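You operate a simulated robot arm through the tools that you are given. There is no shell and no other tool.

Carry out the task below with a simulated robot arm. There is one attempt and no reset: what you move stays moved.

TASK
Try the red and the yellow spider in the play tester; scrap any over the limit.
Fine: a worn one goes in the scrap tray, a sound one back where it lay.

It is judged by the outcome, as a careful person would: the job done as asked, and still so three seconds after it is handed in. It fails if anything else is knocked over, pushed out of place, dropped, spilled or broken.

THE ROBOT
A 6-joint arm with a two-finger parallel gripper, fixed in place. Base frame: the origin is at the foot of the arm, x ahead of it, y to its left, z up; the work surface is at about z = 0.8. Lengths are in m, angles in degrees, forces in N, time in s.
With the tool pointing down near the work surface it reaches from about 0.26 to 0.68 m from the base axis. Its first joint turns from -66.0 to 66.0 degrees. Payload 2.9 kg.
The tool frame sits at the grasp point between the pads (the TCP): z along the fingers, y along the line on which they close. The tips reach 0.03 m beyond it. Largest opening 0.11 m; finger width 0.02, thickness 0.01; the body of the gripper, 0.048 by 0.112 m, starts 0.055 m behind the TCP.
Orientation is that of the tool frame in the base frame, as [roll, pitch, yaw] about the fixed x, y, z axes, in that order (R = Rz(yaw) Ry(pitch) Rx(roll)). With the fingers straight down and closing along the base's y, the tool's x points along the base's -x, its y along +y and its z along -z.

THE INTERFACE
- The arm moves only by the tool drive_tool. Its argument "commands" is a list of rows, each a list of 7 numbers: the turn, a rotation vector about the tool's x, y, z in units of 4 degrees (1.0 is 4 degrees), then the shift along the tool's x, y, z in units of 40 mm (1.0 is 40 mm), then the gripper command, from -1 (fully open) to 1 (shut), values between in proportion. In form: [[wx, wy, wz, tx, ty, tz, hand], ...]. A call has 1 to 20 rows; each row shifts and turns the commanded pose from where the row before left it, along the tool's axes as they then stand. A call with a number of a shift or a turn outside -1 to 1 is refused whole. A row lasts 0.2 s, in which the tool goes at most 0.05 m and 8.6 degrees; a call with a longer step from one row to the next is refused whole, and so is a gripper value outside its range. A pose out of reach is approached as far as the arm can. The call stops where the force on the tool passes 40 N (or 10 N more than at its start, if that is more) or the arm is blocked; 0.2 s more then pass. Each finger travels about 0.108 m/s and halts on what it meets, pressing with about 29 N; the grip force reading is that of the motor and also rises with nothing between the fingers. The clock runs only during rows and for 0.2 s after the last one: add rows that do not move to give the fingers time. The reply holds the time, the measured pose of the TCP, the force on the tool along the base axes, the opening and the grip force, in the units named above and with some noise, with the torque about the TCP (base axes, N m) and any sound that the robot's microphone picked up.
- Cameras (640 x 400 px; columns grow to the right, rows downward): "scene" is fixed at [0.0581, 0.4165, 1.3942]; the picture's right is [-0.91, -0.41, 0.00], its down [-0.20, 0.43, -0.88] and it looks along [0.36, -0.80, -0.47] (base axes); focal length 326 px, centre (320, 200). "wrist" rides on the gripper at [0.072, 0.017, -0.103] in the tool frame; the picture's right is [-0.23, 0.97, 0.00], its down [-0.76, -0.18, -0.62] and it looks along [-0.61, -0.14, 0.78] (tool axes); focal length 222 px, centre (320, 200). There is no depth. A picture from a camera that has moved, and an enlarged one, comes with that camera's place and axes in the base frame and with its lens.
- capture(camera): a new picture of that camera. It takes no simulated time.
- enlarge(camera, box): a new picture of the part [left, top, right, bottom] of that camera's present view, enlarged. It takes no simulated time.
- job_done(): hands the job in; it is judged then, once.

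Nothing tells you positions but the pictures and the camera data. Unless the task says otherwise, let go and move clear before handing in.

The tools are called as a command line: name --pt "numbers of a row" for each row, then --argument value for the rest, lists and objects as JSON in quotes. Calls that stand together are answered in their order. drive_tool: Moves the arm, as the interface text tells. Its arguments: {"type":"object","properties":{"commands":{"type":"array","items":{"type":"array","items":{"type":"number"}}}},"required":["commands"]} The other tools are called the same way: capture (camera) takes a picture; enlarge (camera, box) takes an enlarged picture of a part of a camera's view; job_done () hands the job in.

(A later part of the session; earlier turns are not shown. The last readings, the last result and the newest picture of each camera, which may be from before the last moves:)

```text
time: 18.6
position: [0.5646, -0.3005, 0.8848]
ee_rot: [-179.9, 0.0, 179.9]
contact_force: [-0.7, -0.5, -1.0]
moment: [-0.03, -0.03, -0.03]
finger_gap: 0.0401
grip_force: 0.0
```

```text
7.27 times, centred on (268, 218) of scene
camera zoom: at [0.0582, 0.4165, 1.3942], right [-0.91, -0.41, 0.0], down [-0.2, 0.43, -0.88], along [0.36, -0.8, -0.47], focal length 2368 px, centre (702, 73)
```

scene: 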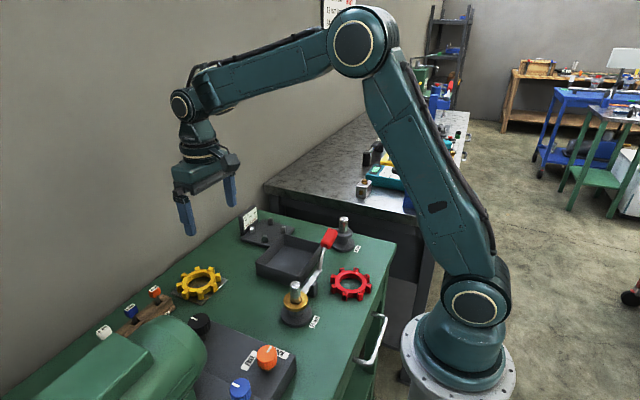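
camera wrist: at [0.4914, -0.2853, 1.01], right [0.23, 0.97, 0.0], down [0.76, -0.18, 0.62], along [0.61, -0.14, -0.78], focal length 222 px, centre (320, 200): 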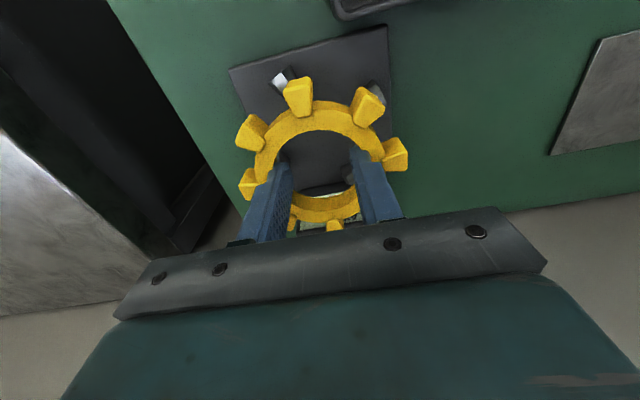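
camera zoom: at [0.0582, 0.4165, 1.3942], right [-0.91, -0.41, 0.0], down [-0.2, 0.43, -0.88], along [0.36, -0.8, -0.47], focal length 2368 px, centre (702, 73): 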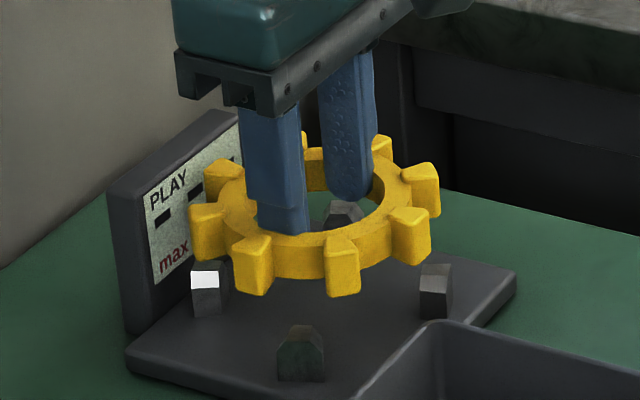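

Dogs line up with the gaps. Lowering slowly onto the tester while watching force.

drive_tool --pt "0 0 0 0 0 0.15 -1" --pt "0 0 0 0 0 0.15 -1" --pt "0 0 0 0 0 0.15 -1" --pt "0 0 0 0 0 0.1 -1" --pt "0 0 0 0 0 0 -1"

enlarge --camera "wrist" --box '[240, 50, 410, 180]'

enlarge --camera "scene" --box '[235, 190, 300, 245]'

```text
time: 19.8
position: [0.5652, -0.301, 0.8623]
ee_rot: [180.0, 0.0, 180.0]
contact_force: [-0.5, 0.8, -1.5]
moment: [0.0, -0.01, 0.01]
finger_gap: 0.0402
grip_force: 0.1
```

```text
3.08 times, centred on (325, 115) of wrist
camera zoom: at [0.4918, -0.2852, 0.9659], right [0.23, 0.97, 0.0], down [0.76, -0.18, 0.62], along [0.61, -0.14, -0.78], focal length 684 px, centre (305, 462)
```

zoom: 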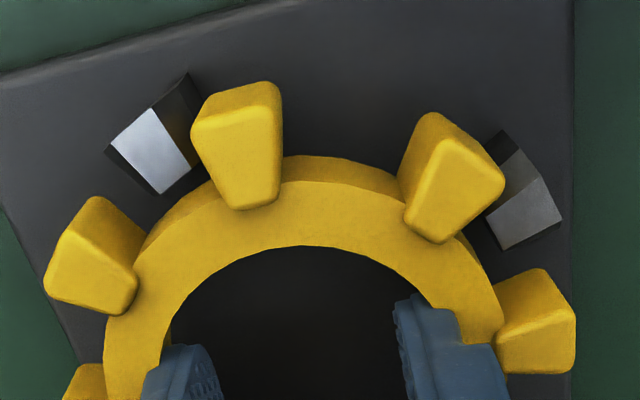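

```text
7.27 times, centred on (268, 218) of scene
camera zoom: at [0.0582, 0.4165, 1.3942], right [-0.91, -0.41, 0.0], down [-0.2, 0.43, -0.88], along [0.36, -0.8, -0.47], focal length 2368 px, centre (702, 73)
```

zoom: 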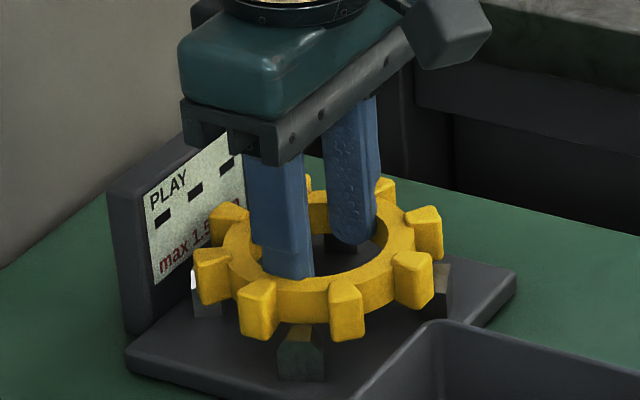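

Dogs are entering the gaps; a ~1.2 mm shift to +y centres it. Then lower to seat.

drive_tool --pt "0 0 0 0 0.03 0 -1" --pt "0 0 0 0 0 0.1 -1" --pt "0 0 0 0 0 0.1 -1" --pt "0 0 0 0 0 0.05 -1" --pt "0 0 0 0 0 0 -1"

enlarge --camera "wrist" --box '[240, 50, 410, 180]'

enlarge --camera "scene" --box '[235, 190, 300, 245]'

```text
time: 21.0
position: [0.5655, -0.2993, 0.852]
ee_rot: [-180.0, 0.0, 179.9]
contact_force: [0.3, -0.4, -1.3]
moment: [0.0, -0.04, -0.02]
finger_gap: 0.0401
grip_force: 0.2
```

```text
3.08 times, centred on (325, 115) of wrist
camera zoom: at [0.492, -0.2839, 0.956], right [0.23, 0.97, 0.0], down [0.76, -0.18, 0.62], along [0.61, -0.14, -0.78], focal length 684 px, centre (305, 462)
```

zoom: 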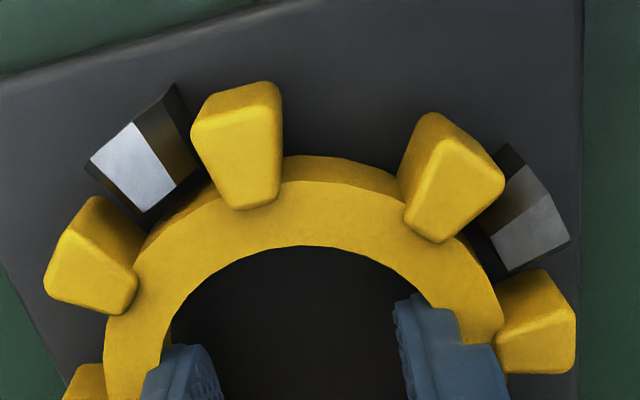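

```text
7.27 times, centred on (268, 218) of scene
camera zoom: at [0.0582, 0.4165, 1.3942], right [-0.91, -0.41, 0.0], down [-0.2, 0.43, -0.88], along [0.36, -0.8, -0.47], focal length 2368 px, centre (702, 73)
```

zoom: 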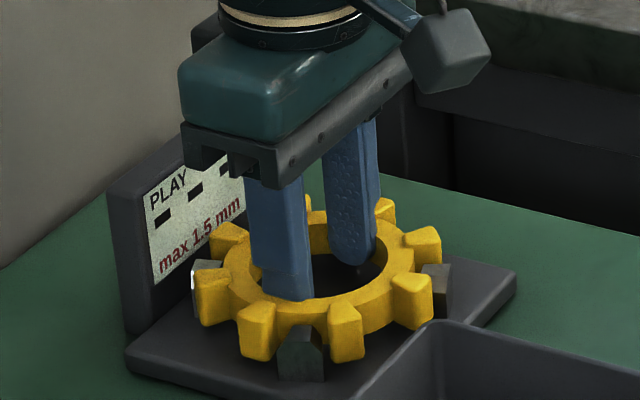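

Well aligned, no contact yet. Continue down in small steps until it lands.

drive_tool --pt "0 0 0 0 0 0.05 -1" --pt "0 0 0 0 0 0.05 -1" --pt "0 0 0 0 0 0 -1"

enlarge --camera "scene" --box '[235, 190, 300, 245]'

```text
time: 21.8
position: [0.5661, -0.3003, 0.8492]
ee_rot: [180.0, 0.0, 179.9]
contact_force: [-0.6, 0.9, -1.1]
moment: [-0.02, 0.0, -0.02]
finger_gap: 0.0402
grip_force: 0.1
```

```text
7.27 times, centred on (268, 218) of scene
camera zoom: at [0.0582, 0.4165, 1.3942], right [-0.91, -0.41, 0.0], down [-0.2, 0.43, -0.88], along [0.36, -0.8, -0.47], focal length 2368 px, centre (702, 73)
```

zoom: 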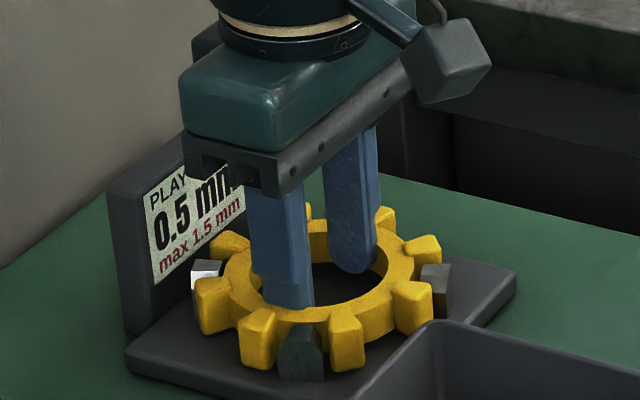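

The display came on, apparently 0.5 mm. I'll lower the rest and release so the reading is taken with the part freely seated.

drive_tool --pt "0 0 0 0 0 0.05 -1" --pt "0 0 0 0 0 0.05 -1" --pt "0 0 0 0 0 0 -1"

enlarge --camera "scene" --box '[235, 190, 300, 245]'

```text
time: 22.6
position: [0.5654, -0.3003, 0.8477]
ee_rot: [-179.8, 0.1, 179.8]
contact_force: [-9.0, 6.8, 20.8]
moment: [0.18, 0.21, 0.0]
finger_gap: 0.0404
grip_force: 0.1
```

```text
7.27 times, centred on (268, 218) of scene
camera zoom: at [0.0575, 0.4169, 1.3941], right [-0.91, -0.41, 0.0], down [-0.2, 0.43, -0.88], along [0.36, -0.8, -0.47], focal length 2368 px, centre (702, 73)
```

zoom: 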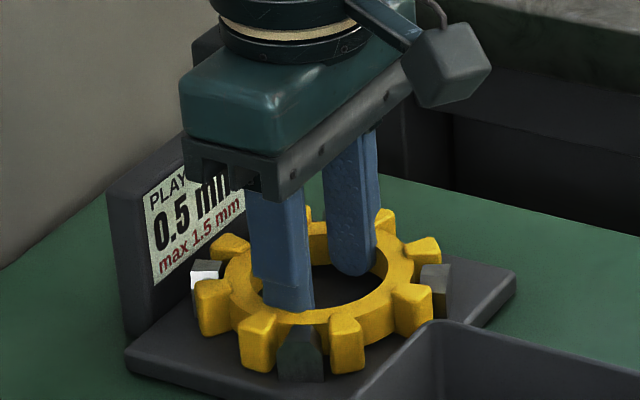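

It has landed. Relieving the pressure and releasing by closing the fingers, then lifting clear to read the display.

drive_tool --pt "0 0 0 0 0 -0.05 -1" --pt "0 0 0 0 0 0 -1" --pt "0 0 0 0 0 0 0.3" --pt "0 0 0 0 0 0 0.7" --pt "0 0 0 0 0 0 1" --pt "0 0 0 0 0 -0.5 1" --pt "0 0 0 0 0 -0.9 1" --pt "0 0 0 0 0 -0.9 1" --pt "0 0 0 0.5 0.5 -0.5 1" --pt "0 0 0 0.7 0.7 0 1" --pt "0 0 0 0 0 0 1"

enlarge --camera "scene" --box '[235, 190, 300, 245]'

capture --camera "wrist"

```text
time: 25.0
position: [0.5175, -0.2521, 0.9577]
ee_rot: [179.9, 0.0, 179.9]
contact_force: [0.2, 0.3, -0.7]
moment: [-0.02, 0.02, -0.01]
finger_gap: 0.0001
grip_force: 28.8
```

```text
7.27 times, centred on (268, 218) of scene
camera zoom: at [0.0581, 0.4165, 1.3942], right [-0.91, -0.41, 0.0], down [-0.2, 0.43, -0.88], along [0.36, -0.8, -0.47], focal length 2368 px, centre (702, 73)
```

zoom: 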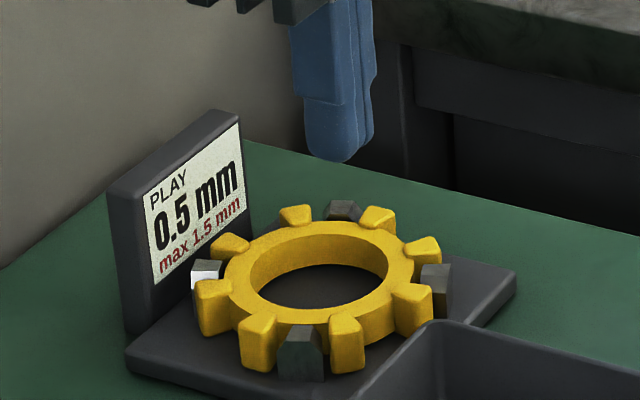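

```text
taken
camera wrist: at [0.4439, -0.2361, 1.0618], right [0.23, 0.97, 0.0], down [0.76, -0.18, 0.62], along [0.61, -0.14, -0.78], focal length 222 px, centre (320, 200)
```

wrist: 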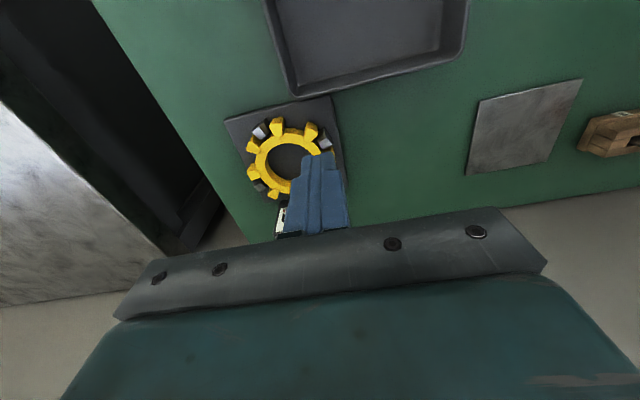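

Yellow reads 0.5 mm (limit 1.5), so it is sound and goes back on its plate. Re-gripping it from inside by reversing my moves.

drive_tool --pt "0 0 0 -0.7 -0.7 0 1" --pt "0 0 0 -0.5 -0.5 0.5 1" --pt "0 0 0 0 0 0.9 1" --pt "0 0 0 0 0 0.9 1" --pt "0 0 0 0 0 0.5 1" --pt "0 0 0 0 0 0 1" --pt "0 0 0 0 0 0 0.6" --pt "0 0 0 0 0 0 0.2" --pt "0 0 0 0 0 0 -0.4" --pt "0 0 0 0 0 0 -1" --pt "0 0 0 0 0 0 -1"

enlarge --camera "scene" --box '[235, 190, 300, 245]'

```text
time: 27.4
position: [0.5645, -0.2999, 0.8454]
ee_rot: [180.0, 0.1, 179.9]
contact_force: [0.2, 0.1, -1.8]
moment: [0.03, 0.01, 0.01]
finger_gap: 0.0401
grip_force: 0.1
```

```text
7.27 times, centred on (268, 218) of scene
camera zoom: at [0.0582, 0.4165, 1.3942], right [-0.91, -0.41, 0.0], down [-0.2, 0.43, -0.88], along [0.36, -0.8, -0.47], focal length 2368 px, centre (702, 73)
```

zoom: 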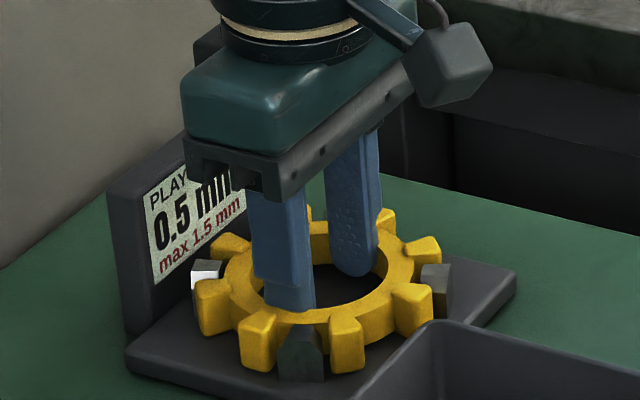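

Gripped again. Lifting straight out and carrying back above the plate.

drive_tool --pt "0 0 0 0 0 -0.25 -1" --pt "0 0 0 0 0 -0.25 -1" --pt "0 0 0 0 0 -0.5 -1" --pt "0 0 0 0 0 -0.5 -1" --pt "0 0 0 0 0 -0.5 -1" --pt "0 0 0 -0.092 0.745 0 -1" --pt "0 0 0 -0.092 0.745 0 -1" --pt "0 0 0 -0.092 0.745 0 -1" --pt "0 0 0 -0.092 0.745 0 -1" --pt "0 0 0 -0.092 0.745 0 -1" --pt "0 0 0 -0.092 0.745 0 -1" --pt "0 0 0 -0.092 0.745 0 -1" --pt "0 0 0 -0.092 0.745 0 -1" --pt "0 0 0 -0.089 0.75 0 -1" --pt "0 0 -0.42 0 0 0 -1" --pt "0 0 0 0 0 0 -1"

enlarge --camera "scene" --box '[160, 220, 250, 310]'

enlarge --camera "wrist" --box '[220, 30, 420, 200]'

```text
time: 30.8
position: [0.5982, -0.0324, 0.9269]
ee_rot: [-180.0, 0.1, -178.4]
contact_force: [0.0, 0.1, -1.1]
moment: [0.02, 0.03, 0.0]
finger_gap: 0.04
grip_force: 0.0
```

```text
4.44 times, centred on (205, 265) of scene
camera zoom: at [0.0582, 0.4165, 1.3942], right [-0.91, -0.41, 0.0], down [-0.2, 0.43, -0.88], along [0.36, -0.8, -0.47], focal length 1447 px, centre (831, -89)
```

zoom: 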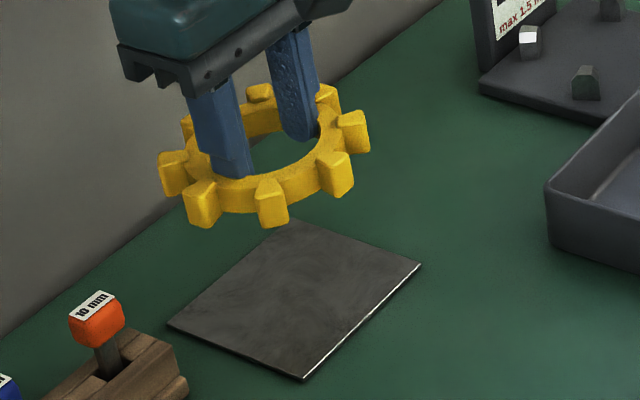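

```text
2.35 times, centred on (320, 115) of wrist
camera zoom: at [0.5248, -0.0173, 1.03], right [0.2, 0.98, 0.0], down [0.77, -0.16, 0.62], along [0.61, -0.13, -0.78], focal length 523 px, centre (320, 400)
```

zoom: 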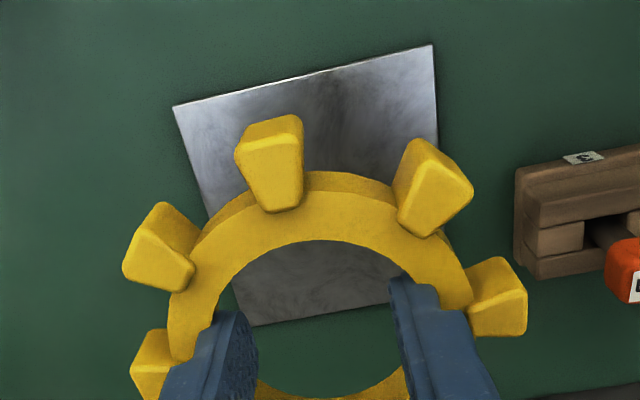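

Back over its plate in the same pose as picked. Lowering gently.

drive_tool --pt "0 0 0 0 0 0.6 -1" --pt "0 0 0 0 0 0.6 -1" --pt "0 0 0 0 0 0.4 -1" --pt "0 0 0 0 0 0.2 -1" --pt "0 0 0 0 0 0.15 -1" --pt "0 0 0 0 0 0.1 -1" --pt "0 0 0 0 0 0.05 -1" --pt "0 0 0 0 0 0.03 -1" --pt "0 0 0 0 0 0 -1"

enlarge --camera "scene" --box '[160, 220, 250, 310]'

```text
time: 32.8
position: [0.5989, -0.0324, 0.8415]
ee_rot: [180.0, -0.1, -178.4]
contact_force: [-0.3, -0.1, -1.0]
moment: [0.03, -0.02, -0.02]
finger_gap: 0.0399
grip_force: 0.1
```

```text
4.44 times, centred on (205, 265) of scene
camera zoom: at [0.0582, 0.4165, 1.3942], right [-0.91, -0.41, 0.0], down [-0.2, 0.43, -0.88], along [0.36, -0.8, -0.47], focal length 1447 px, centre (831, -89)
```

zoom: 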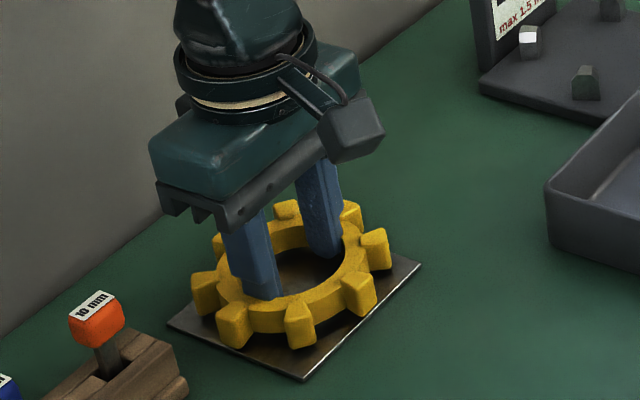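

drive_tool --pt "0 0 0 0 0 0.04 -1" --pt "0 0 0 0 0 0.03 -1" --pt "0 0 0 0 0 0 -1"

```text
time: 33.6
position: [0.599, -0.0311, 0.8394]
ee_rot: [179.9, 0.0, -178.4]
contact_force: [-0.4, -0.4, -1.1]
moment: [-0.02, 0.03, 0.03]
finger_gap: 0.0398
grip_force: 0.1
```

Still carrying the weight (about −1.1 N), so not landed. A touch lower.

drive_tool --pt "0 0 0 0 0 0.03 -1" --pt "0 0 0 0 0 0.02 -1" --pt "0 0 0 0 0 0 -1"

```text
time: 34.4
position: [0.5994, -0.0317, 0.8389]
ee_rot: [180.0, 0.1, -178.5]
contact_force: [-7.3, 0.1, 18.1]
moment: [-0.03, 0.11, 0.0]
finger_gap: 0.0402
grip_force: 0.1
```

Landed (18 N). Relieving slightly, releasing by closing the fingers, and lifting out.

drive_tool --pt "0 0 0 0 0 -0.04 -1" --pt "0 0 0 0 0 0 -1" --pt "0 0 0 0 0 0 0.3" --pt "0 0 0 0 0 0 0.7" --pt "0 0 0 0 0 0 1" --pt "0 0 0 0 0 0 1" --pt "0 0 0 0 0 -0.5 1" --pt "0 0 0 0 0 -0.9 1" --pt "0 0 0 0 0 -0.9 1" --pt "0 0 0 0 0 -0.9 1" --pt "0 0 0 0.6 0 -0.8 1" --pt "0 0 0 0.8 0 -0.5 1" --pt "0 0 0 0.8 0 0 1" --pt "0 0 0 0 0 0 1"

enlarge --camera "scene" --box '[170, 255, 242, 305]'

capture --camera "scene"

enlarge --camera "scene" --box '[320, 255, 392, 305]'

capture --camera "wrist"

```text
time: 37.4
position: [0.511, -0.0333, 1.0186]
ee_rot: [-179.9, 0.0, -178.5]
contact_force: [0.4, -0.1, 0.6]
moment: [0.0, -0.01, 0.04]
finger_gap: 0.0003
grip_force: 29.4
```

```text
8.00 times, centred on (206, 280) of scene
camera zoom: at [0.0581, 0.4165, 1.3942], right [-0.91, -0.41, 0.0], down [-0.2, 0.43, -0.88], along [0.36, -0.8, -0.47], focal length 2604 px, centre (1232, -440)
```

zoom: 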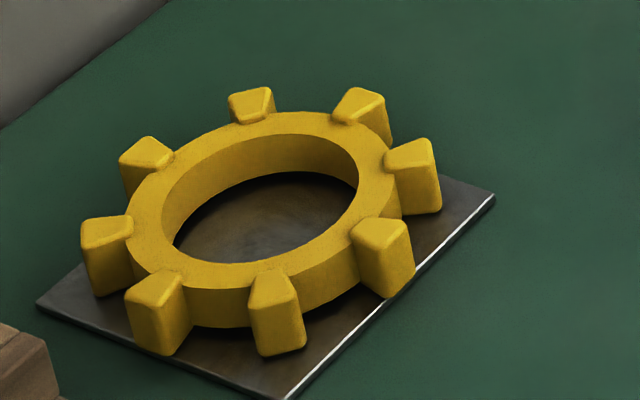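

```text
taken
```

scene: 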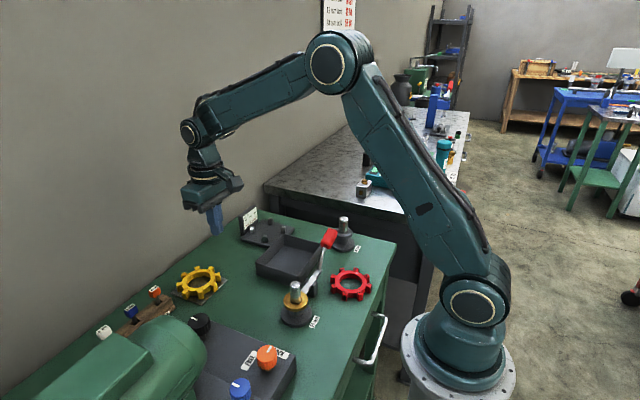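

```text
8.00 times, centred on (356, 280) of scene
camera zoom: at [0.0581, 0.4165, 1.3942], right [-0.91, -0.41, 0.0], down [-0.2, 0.43, -0.88], along [0.36, -0.8, -0.47], focal length 2604 px, centre (32, -440)
```

zoom: 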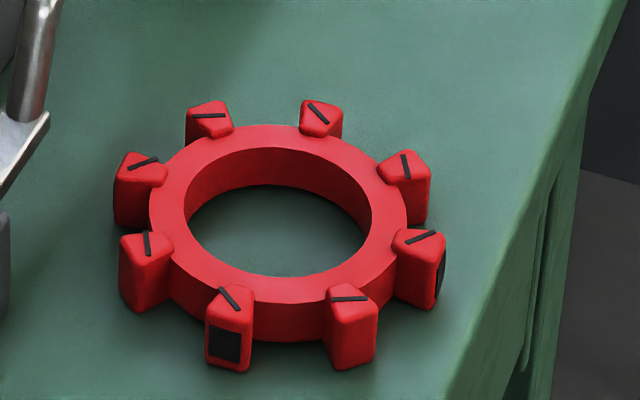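

```text
taken
camera wrist: at [0.437, -0.0195, 1.1215], right [0.2, 0.98, 0.0], down [0.77, -0.16, 0.62], along [0.61, -0.13, -0.78], focal length 222 px, centre (320, 200)
```

wrist: 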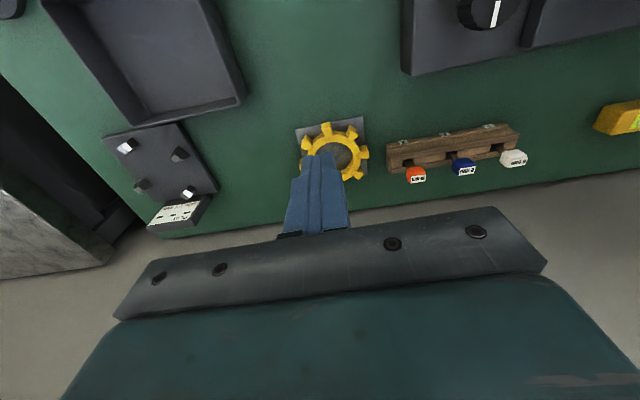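

Yellow is back in place (within about 1.5 mm) and the tester has reset. Red centre is about (0.248,-0.187), leg axis about 92.8°; moving above it with fingers shut.

drive_tool --pt "0 0 0 0.742 -0.407 0 1" --pt "0 0 0 0.742 -0.407 0 1" --pt "0 0 0 0.742 -0.407 0 1" --pt "0 0 0 0.742 -0.407 0 1" --pt "0 0 0 0.742 -0.407 0 1" --pt "0 0 0 0.742 -0.407 0 1" --pt "0 0 0 0.742 -0.407 0 1" --pt "0 0 0 0.742 -0.407 0 1" --pt "0 0 0 0.742 -0.407 0 1" --pt "0 0 -0.3 0 0 0.8 1" --pt "0 0 0 0 0 0.9 1" --pt "0 0 0 0 0 0 1"

capture --camera "wrist"

enlarge --camera "wrist" --box '[220, 30, 420, 200]'

capture --camera "scene"

```text
time: 40.0
position: [0.2475, -0.1876, 0.9494]
ee_rot: [179.9, 0.0, -177.2]
contact_force: [-0.3, -0.4, 0.7]
moment: [0.01, 0.01, 0.02]
finger_gap: 0.0
grip_force: 28.9
```

```text
taken
camera wrist: at [0.1737, -0.1751, 1.0533], right [0.18, 0.98, 0.0], down [0.77, -0.14, 0.62], along [0.61, -0.11, -0.78], focal length 222 px, centre (320, 200)
```

wrist: 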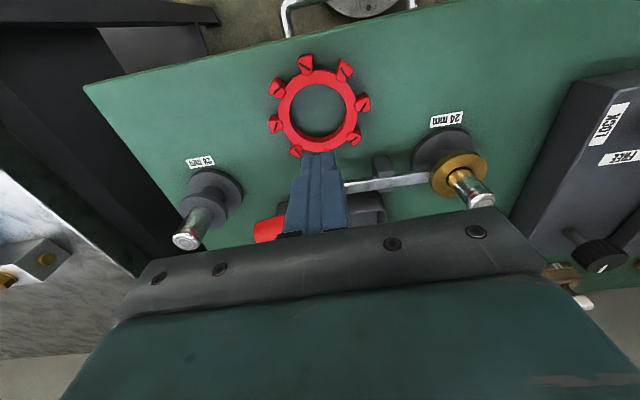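

```text
2.35 times, centred on (320, 115) of wrist
camera zoom: at [0.1737, -0.1751, 1.0533], right [0.18, 0.98, 0.0], down [0.77, -0.14, 0.62], along [0.61, -0.11, -0.78], focal length 523 px, centre (320, 400)
```

zoom: 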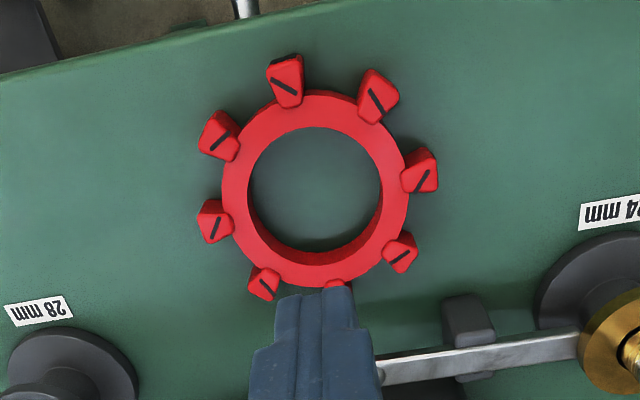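

```text
taken
```

scene: 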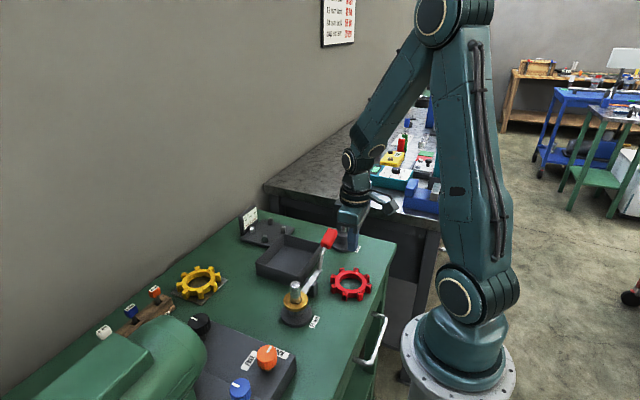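

Tool is aligned with the red's legs (within 0.5°) and centred to about 1.5 mm. Small correction, then down into the bore and open.

drive_tool --pt "0 0 0 0.032 -0.028 0.6 1" --pt "0 0 0 0 0 0.8 1" --pt "0 0 0 0 0 0.6 1" --pt "0 0 0 0 0 0.4 1" --pt "0 0 0 0 0 0.3 1" --pt "0 0 0 0 0 0.11 1" --pt "0 0 0 0 0 0 1" --pt "0 0 0 0 0 0 0.6" --pt "0 0 0 0 0 0 0.2" --pt "0 0 0 0 0 0 -0.4" --pt "0 0 0 0 0 0 -1" --pt "0 0 0 0 0 0 -1"

enlarge --camera "wrist" --box '[220, 30, 420, 200]'

enlarge --camera "scene" --box '[310, 220, 400, 310]'

```text
time: 42.6
position: [0.2454, -0.1897, 0.8382]
ee_rot: [-179.9, 0.1, -177.2]
contact_force: [0.3, 0.0, -1.1]
moment: [-0.01, -0.03, -0.01]
finger_gap: 0.04
grip_force: 0.0
```

```text
2.35 times, centred on (320, 115) of wrist
camera zoom: at [0.1722, -0.1768, 0.9416], right [0.18, 0.98, 0.0], down [0.77, -0.14, 0.62], along [0.61, -0.11, -0.78], focal length 523 px, centre (320, 400)
```

zoom: 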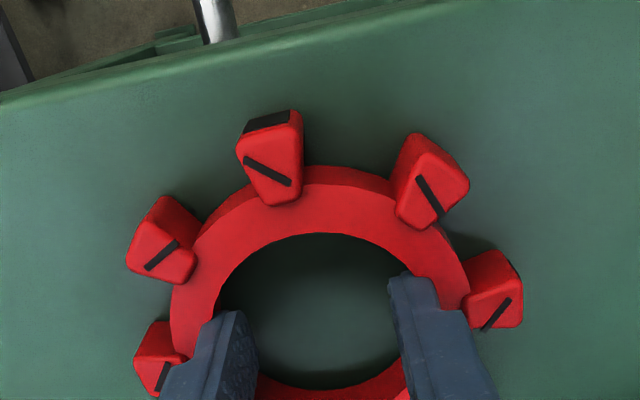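

```text
4.44 times, centred on (355, 265) of scene
camera zoom: at [0.0582, 0.4165, 1.3942], right [-0.91, -0.41, 0.0], down [-0.2, 0.43, -0.88], along [0.36, -0.8, -0.47], focal length 1447 px, centre (164, -89)
```

zoom: 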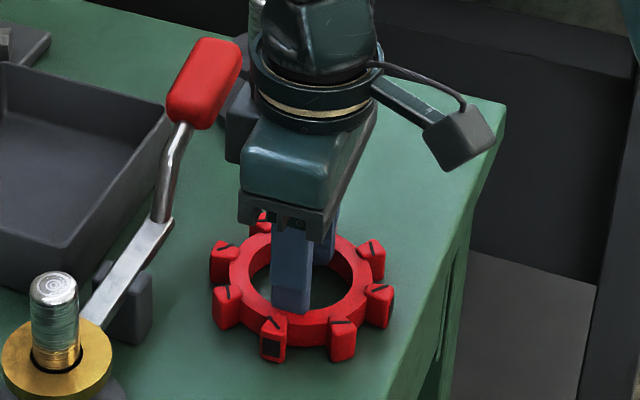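

Red gripped the same way. Lifting high enough to clear the lever knob, then carrying it to hover above the tester.

drive_tool --pt "0 0 0 0 0 -0.4 -1" --pt "0 0 0 0 0 -0.8 -1" --pt "0 0 0 0 0 -0.9 -1" --pt "0 0 0 0 0 -0.95 -1" --pt "0 0 0 0 0 -1.0 -1" --pt "0 0 0.72 0 0 0 -1" --pt "0 0 0 0 0 0 -1"

enlarge --camera "scene" --box '[280, 150, 400, 300]'

```text
time: 44.2
position: [0.247, -0.1897, 1.0006]
ee_rot: [-180.0, 0.0, 179.8]
contact_force: [-0.5, -0.3, -1.6]
moment: [0.02, 0.0, 0.0]
finger_gap: 0.0401
grip_force: 0.0
```

```text
2.67 times, centred on (340, 225) of scene
camera zoom: at [0.0582, 0.4165, 1.3942], right [-0.91, -0.41, 0.0], down [-0.2, 0.43, -0.88], along [0.36, -0.8, -0.47], focal length 868 px, centre (267, 133)
```

zoom: 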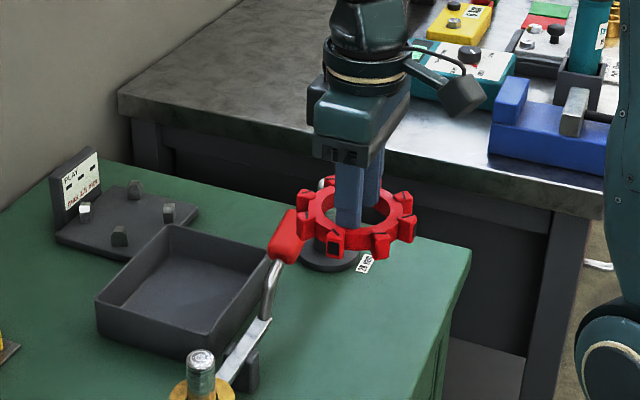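

drive_tool --pt "0 0 0 -0.799 -0.2745 0 -1" --pt "0 0 0 -0.799 -0.2745 0 -1" --pt "0 0 0 -0.799 -0.2745 0 -1" --pt "0 0 0 -0.799 -0.2745 0 -1" --pt "0 0 0 -0.799 -0.2745 0 -1" --pt "0 0 0 -0.799 -0.2745 0 -1" --pt "0 0 0 -0.799 -0.2745 0 -1" --pt "0 0 0 -0.799 -0.2745 0 -1" --pt "0 0 0 -0.799 -0.2745 0 -1" --pt "0 0 0 -0.799 -0.2745 0 -1" --pt "0 0 0 0 0 0.8 -1" --pt "0 0 0 0 0 0.8 -1" --pt "0 0 0 0 0 0.8 -1" --pt "0 0 0 0 0 0.5 -1" --pt "0 0 0 0 0 0 -1"

enlarge --camera "wrist" --box '[240, 50, 410, 180]'

enlarge --camera "scene" --box '[235, 190, 300, 245]'

```text
time: 47.4
position: [0.5654, -0.3002, 0.8838]
ee_rot: [179.9, 0.0, 179.8]
contact_force: [-0.4, 0.1, -1.3]
moment: [0.0, 0.0, 0.0]
finger_gap: 0.0401
grip_force: 0.1
```

```text
3.08 times, centred on (325, 115) of wrist
camera zoom: at [0.4932, -0.2839, 0.987], right [0.23, 0.97, 0.0], down [0.76, -0.18, 0.62], along [0.61, -0.14, -0.78], focal length 684 px, centre (305, 462)
```

zoom: 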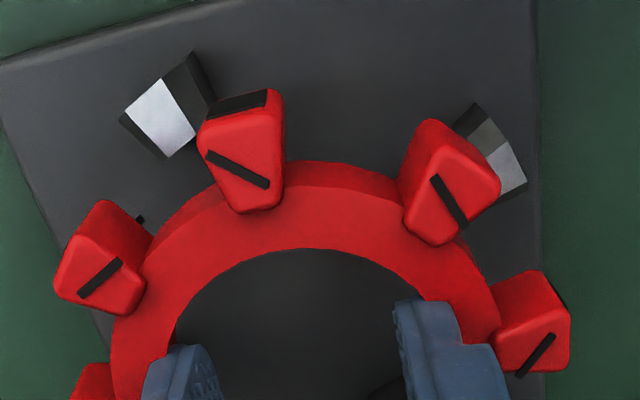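

```text
7.27 times, centred on (268, 218) of scene
camera zoom: at [0.0582, 0.4165, 1.3942], right [-0.91, -0.41, 0.0], down [-0.2, 0.43, -0.88], along [0.36, -0.8, -0.47], focal length 2368 px, centre (702, 73)
```

zoom: 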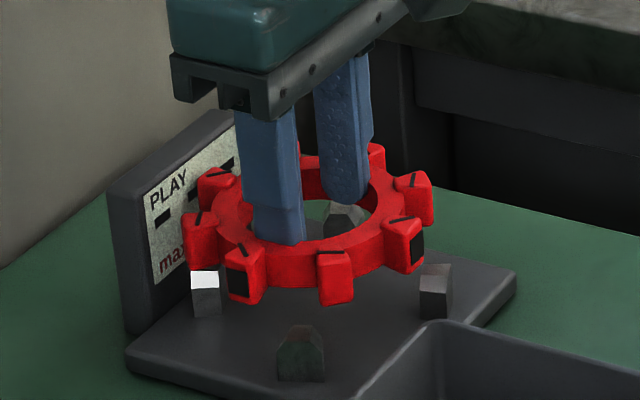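

Aligned over the dogs. Lowering in small steps.

drive_tool --pt "0 0 0 0 0 0.15 -1" --pt "0 0 0 0 0 0.15 -1" --pt "0 0 0 0 0 0.15 -1" --pt "0 0 0 0 0 0.1 -1" --pt "0 0 0 0 0 0.1 -1" --pt "0 0 0 0 0 0.1 -1" --pt "0 0 0 0 0 0 -1"

enlarge --camera "wrist" --box '[240, 50, 410, 180]'

enlarge --camera "scene" --box '[235, 190, 300, 245]'

```text
time: 48.6
position: [0.5664, -0.2991, 0.8667]
ee_rot: [-179.9, 0.1, 179.7]
contact_force: [-9.1, 3.5, 6.9]
moment: [-0.04, 0.14, -0.07]
finger_gap: 0.0402
grip_force: 0.1
stopped in row 5: the force on the tool passed its limit at 45 N (the readings are from after the stop); the commanded pose is now the measured one
```

```text
3.08 times, centred on (325, 115) of wrist
camera zoom: at [0.4931, -0.2837, 0.9692], right [0.23, 0.97, 0.0], down [0.76, -0.18, 0.62], along [0.61, -0.14, -0.78], focal length 684 px, centre (305, 462)
```

zoom: 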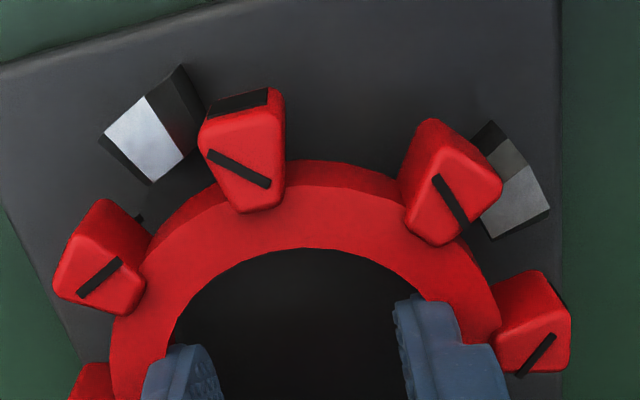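

```text
7.27 times, centred on (268, 218) of scene
camera zoom: at [0.0578, 0.4167, 1.3942], right [-0.91, -0.41, 0.0], down [-0.2, 0.43, -0.88], along [0.36, -0.8, -0.47], focal length 2368 px, centre (702, 73)
```

zoom: 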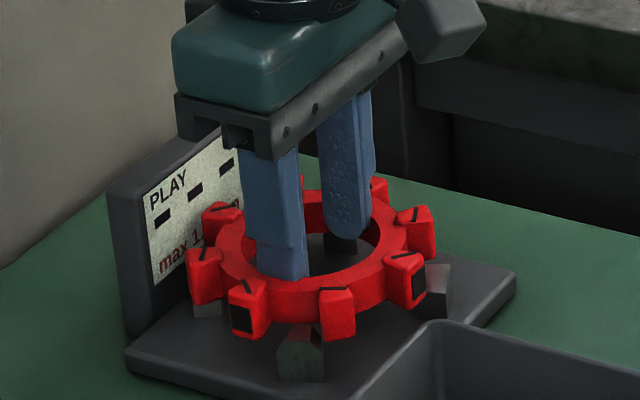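

It stopped at 45 N about 18 mm above seating, so something interferes. Backing off slightly and looking closely at the alignment and that dark spot on one leg.

drive_tool --pt "0 0 0 0 0 -0.15 -1" --pt "0 0 0 0 0 -0.1 -1" --pt "0 0 0 0 0 0 -1"

enlarge --camera "wrist" --box '[250, 90, 320, 155]'

enlarge --camera "wrist" --box '[335, 70, 405, 135]'

enlarge --camera "wrist" --box '[240, 50, 410, 180]'

enlarge --camera "scene" --box '[245, 200, 305, 245]'

```text
time: 49.4
position: [0.5667, -0.301, 0.8755]
ee_rot: [-179.9, 0.2, 179.8]
contact_force: [-0.4, 0.0, -1.1]
moment: [0.01, -0.01, 0.01]
finger_gap: 0.0401
grip_force: 0.0
```

```text
6.15 times, centred on (285, 122) of wrist
camera zoom: at [0.494, -0.284, 0.9784], right [0.23, 0.97, 0.0], down [0.76, -0.18, 0.63], along [0.61, -0.14, -0.78], focal length 1367 px, centre (535, 677)
```

zoom: 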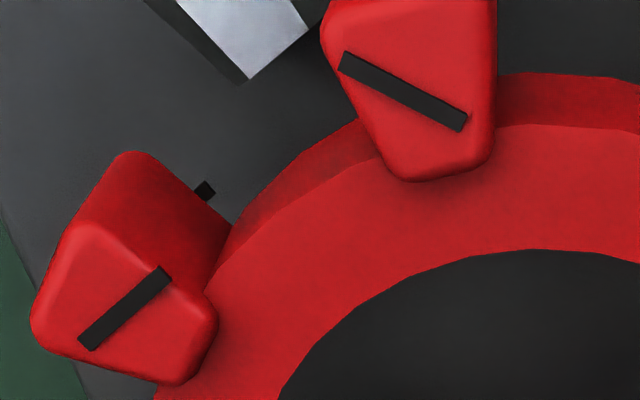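

```text
6.15 times, centred on (370, 102) of wrist
camera zoom: at [0.494, -0.284, 0.9784], right [0.23, 0.97, 0.0], down [0.76, -0.18, 0.63], along [0.61, -0.14, -0.78], focal length 1367 px, centre (12, 800)
```

zoom: 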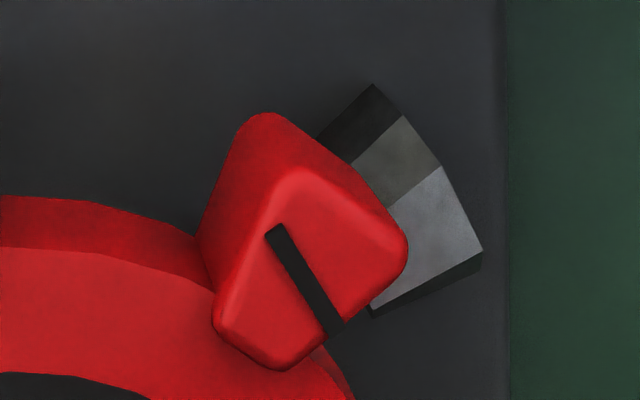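

```text
3.08 times, centred on (325, 115) of wrist
camera zoom: at [0.494, -0.284, 0.9784], right [0.23, 0.97, 0.0], down [0.76, -0.18, 0.63], along [0.61, -0.14, -0.78], focal length 684 px, centre (305, 462)
```

zoom: 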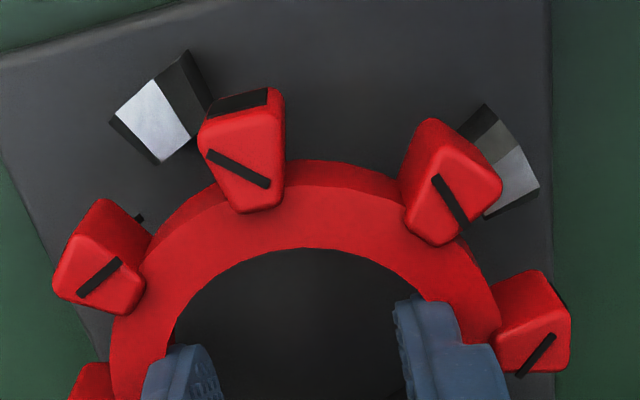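

```text
8.89 times, centred on (275, 222) of scene
camera zoom: at [0.0582, 0.4165, 1.3942], right [-0.91, -0.41, 0.0], down [-0.2, 0.43, -0.88], along [0.36, -0.8, -0.47], focal length 2894 px, centre (720, 0)
```

zoom: 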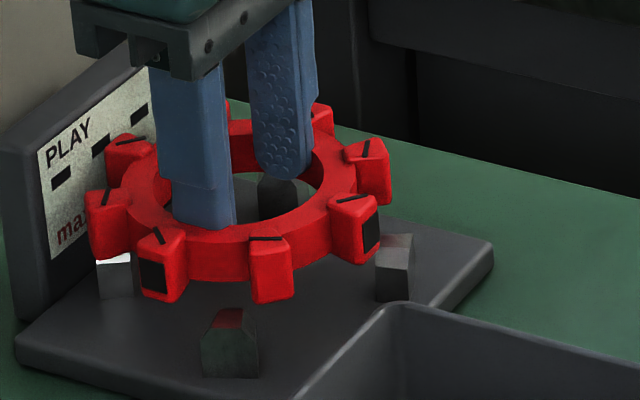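

The dark nub is just part of the printed marks; the readings show the part sits about 2 mm too far toward +x relative to the dogs (the contact force also pushed −x/+y). Shifting by that and lowering carefully.

drive_tool --pt "0 0 0 0.06 0.025 0 -1" --pt "0 0 0 0 0 0.1 -1" --pt "0 0 0 0 0 0.1 -1" --pt "0 0 0 0 0 0 -1"

enlarge --camera "wrist" --box '[240, 50, 410, 180]'

enlarge --camera "scene" --box '[245, 200, 305, 245]'

```text
time: 50.4
position: [0.5651, -0.2996, 0.8666]
ee_rot: [-179.9, 0.2, 179.8]
contact_force: [0.6, 0.6, -0.9]
moment: [-0.01, -0.02, -0.01]
finger_gap: 0.0403
grip_force: 0.1
```

```text
3.08 times, centred on (325, 115) of wrist
camera zoom: at [0.4912, -0.2829, 0.9703], right [0.23, 0.97, 0.0], down [0.76, -0.18, 0.63], along [0.61, -0.14, -0.78], focal length 684 px, centre (305, 462)
```

zoom: 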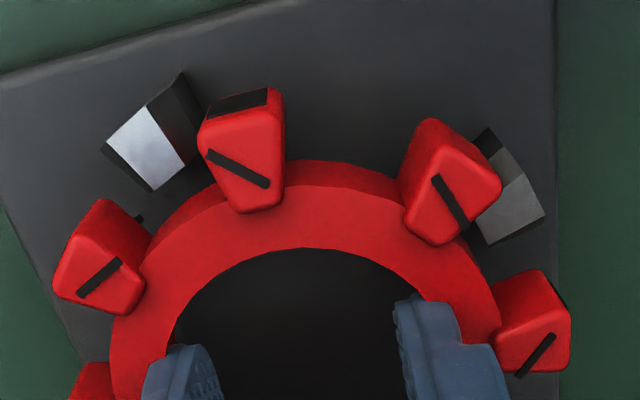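

```text
8.89 times, centred on (275, 222) of scene
camera zoom: at [0.0582, 0.4165, 1.3942], right [-0.91, -0.41, 0.0], down [-0.2, 0.43, -0.88], along [0.36, -0.8, -0.47], focal length 2894 px, centre (720, 0)
```

zoom: 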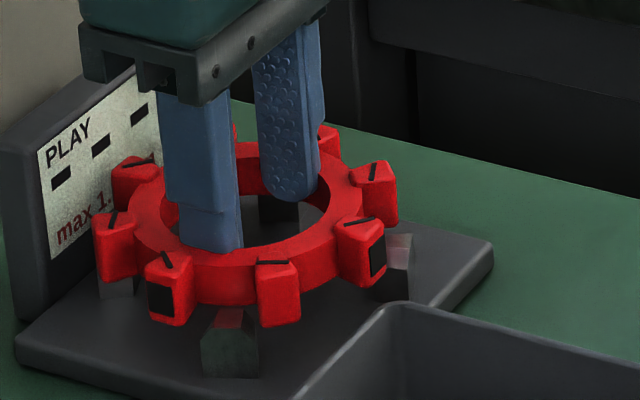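

No contact now at the same height. Continuing in 2–4 mm steps.

drive_tool --pt "0 0 0 0 0 0.05 -1" --pt "0 0 0 0 0 0.05 -1" --pt "0 0 0 0 0 0 -1"

enlarge --camera "wrist" --box '[240, 50, 410, 180]'

```text
time: 51.2
position: [0.5653, -0.2979, 0.8636]
ee_rot: [-179.8, 0.2, 179.9]
contact_force: [-0.4, 0.4, -1.2]
moment: [0.02, -0.01, -0.02]
finger_gap: 0.0403
grip_force: 0.0
```

```text
3.08 times, centred on (325, 115) of wrist
camera zoom: at [0.491, -0.283, 0.9662], right [0.23, 0.97, 0.0], down [0.76, -0.18, 0.63], along [0.61, -0.14, -0.78], focal length 684 px, centre (305, 462)
```

zoom: 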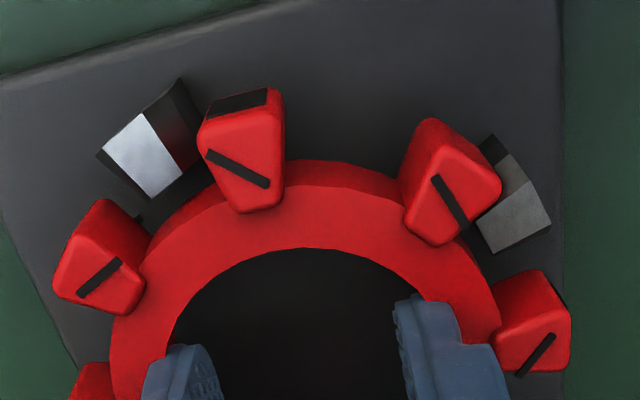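

drive_tool --pt "0 0 0 0 0 0.05 -1" --pt "0 0 0 0 0 0.05 -1" --pt "0 0 0 0 0 0.05 -1" --pt "0 0 0 0 0 0 -1"

enlarge --camera "wrist" --box '[240, 50, 410, 180]'

enlarge --camera "scene" --box '[245, 200, 305, 245]'

```text
time: 52.2
position: [0.565, -0.2997, 0.8563]
ee_rot: [-179.9, 0.2, 179.7]
contact_force: [-0.2, -1.3, -0.5]
moment: [0.03, -0.03, -0.01]
finger_gap: 0.0401
grip_force: 0.0
```

```text
3.08 times, centred on (325, 115) of wrist
camera zoom: at [0.4911, -0.2829, 0.9601], right [0.23, 0.97, 0.0], down [0.76, -0.18, 0.63], along [0.61, -0.14, -0.78], focal length 684 px, centre (305, 462)
```

zoom: 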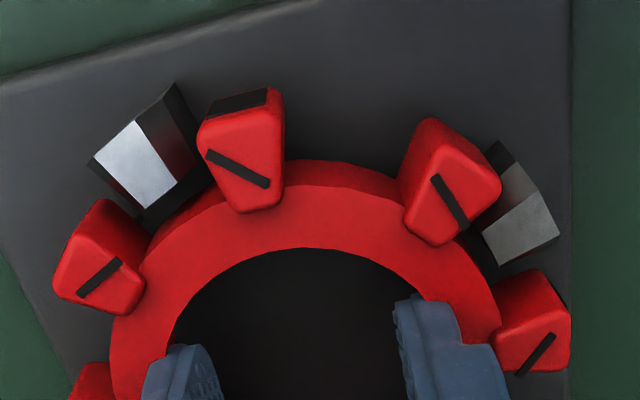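

```text
8.89 times, centred on (275, 222) of scene
camera zoom: at [0.0582, 0.4165, 1.3942], right [-0.91, -0.41, 0.0], down [-0.2, 0.43, -0.88], along [0.36, -0.8, -0.47], focal length 2894 px, centre (720, 0)
```

zoom: 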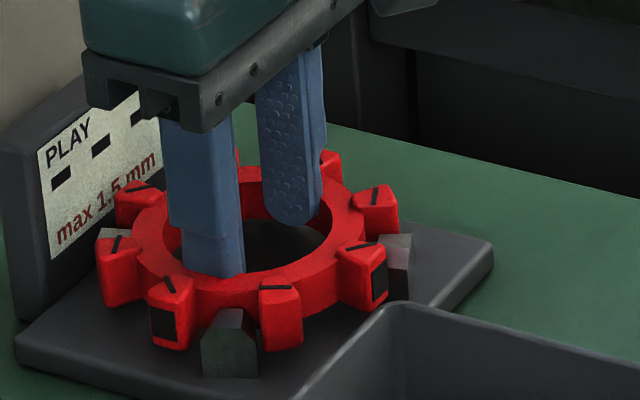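

drive_tool --pt "0 0 0 0 0 0.05 -1" --pt "0 0 0 0 0 0.05 -1" --pt "0 0 0 0 0 0 -1"

enlarge --camera "scene" --box '[235, 190, 300, 245]'

```text
time: 53.0
position: [0.5644, -0.3, 0.8522]
ee_rot: [-179.9, 0.2, 179.8]
contact_force: [0.2, -0.1, -1.2]
moment: [0.01, 0.01, 0.0]
finger_gap: 0.0399
grip_force: 0.0
```

```text
7.27 times, centred on (268, 218) of scene
camera zoom: at [0.0582, 0.4165, 1.3942], right [-0.91, -0.41, 0.0], down [-0.2, 0.43, -0.88], along [0.36, -0.8, -0.47], focal length 2368 px, centre (702, 73)
```

zoom: 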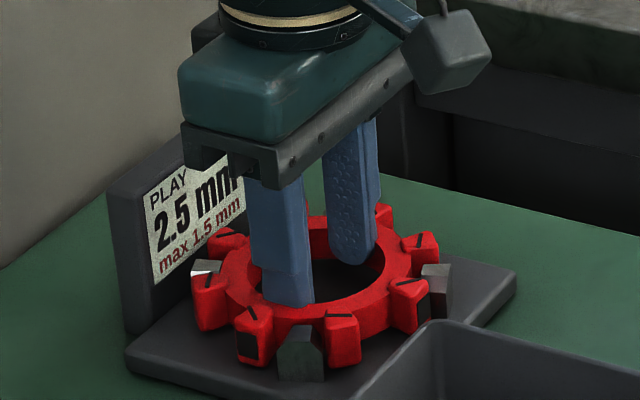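

The display shows 2.5 mm. I'll seat it fully and recheck the reading.

drive_tool --pt "0 0 0 0 0 0.04 -1" --pt "0 0 0 0 0 0.03 -1" --pt "0 0 0 0 0 0 -1" --pt "0 0 0 0 0 0 -1"

enlarge --camera "scene" --box '[235, 200, 275, 235]'

```text
time: 54.0
position: [0.5657, -0.299, 0.8497]
ee_rot: [-180.0, 0.3, 179.8]
contact_force: [-0.3, 0.5, 0.5]
moment: [0.1, -0.02, 0.0]
finger_gap: 0.0401
grip_force: 0.1
```

```text
11.43 times, centred on (255, 218) of scene
camera zoom: at [0.0581, 0.4165, 1.3942], right [-0.91, -0.41, 0.0], down [-0.2, 0.43, -0.88], along [0.36, -0.8, -0.47], focal length 3721 px, centre (1063, 0)
```

zoom: 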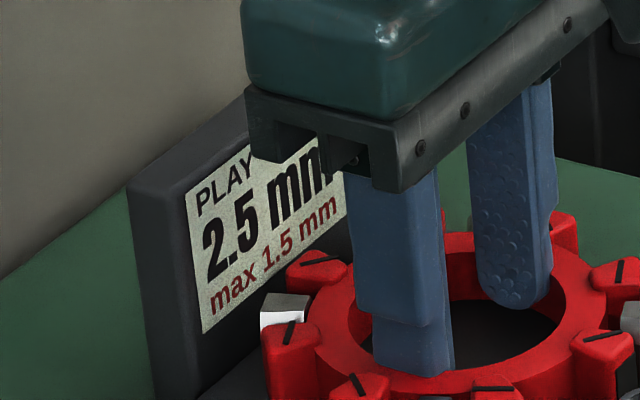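

Red reads 2.5 mm, over the 1.5 mm limit, so it is worn and goes in the scrap tray (about (0.428,-0.201)). Lifting out and moving above the tray.

drive_tool --pt "0 0 0 0 0 -0.2 -1" --pt "0 0 0 0 0 -0.3 -1" --pt "0 0 0 0 0 -0.5 -1" --pt "0 0 0 0 0 -0.6 -1" --pt "0 0 0 0 0 -0.6 -1" --pt "0 0 0 0.57 0.41 0 -1" --pt "0 0 0 0.57 0.41 0 -1" --pt "0 0 0 0.57 0.41 0 -1" --pt "0 0 0 0.57 0.41 0 -1" --pt "0 0 0 0.57 0.41 0 -1" --pt "0 0 0 0.57 0.4 0 -1" --pt "0 0 0 0 0 0 -1"

enlarge --camera "wrist" --box '[200, 0, 440, 200]'

enlarge --camera "scene" --box '[230, 180, 350, 290]'

```text
time: 56.6
position: [0.4271, -0.1999, 0.9377]
ee_rot: [-179.9, 0.2, 179.8]
contact_force: [0.5, 0.0, -0.4]
moment: [-0.01, 0.02, 0.0]
finger_gap: 0.0401
grip_force: 0.1
```

```text
2.00 times, centred on (320, 100) of wrist
camera zoom: at [0.3538, -0.1848, 1.0418], right [0.23, 0.97, 0.0], down [0.76, -0.18, 0.63], along [0.61, -0.15, -0.78], focal length 444 px, centre (320, 400)
```

zoom: 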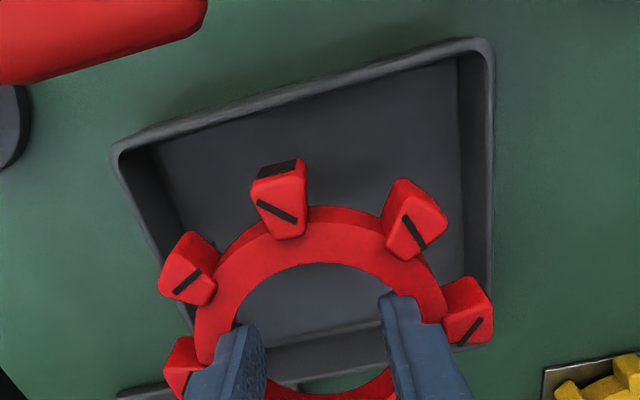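

```text
3.64 times, centred on (290, 235) of scene
camera zoom: at [0.0581, 0.4165, 1.3942], right [-0.91, -0.41, 0.0], down [-0.2, 0.43, -0.88], along [0.36, -0.8, -0.47], focal length 1184 px, centre (429, 73)
```

zoom: 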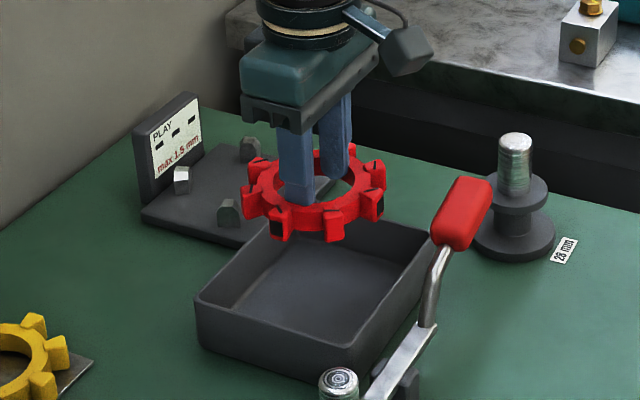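

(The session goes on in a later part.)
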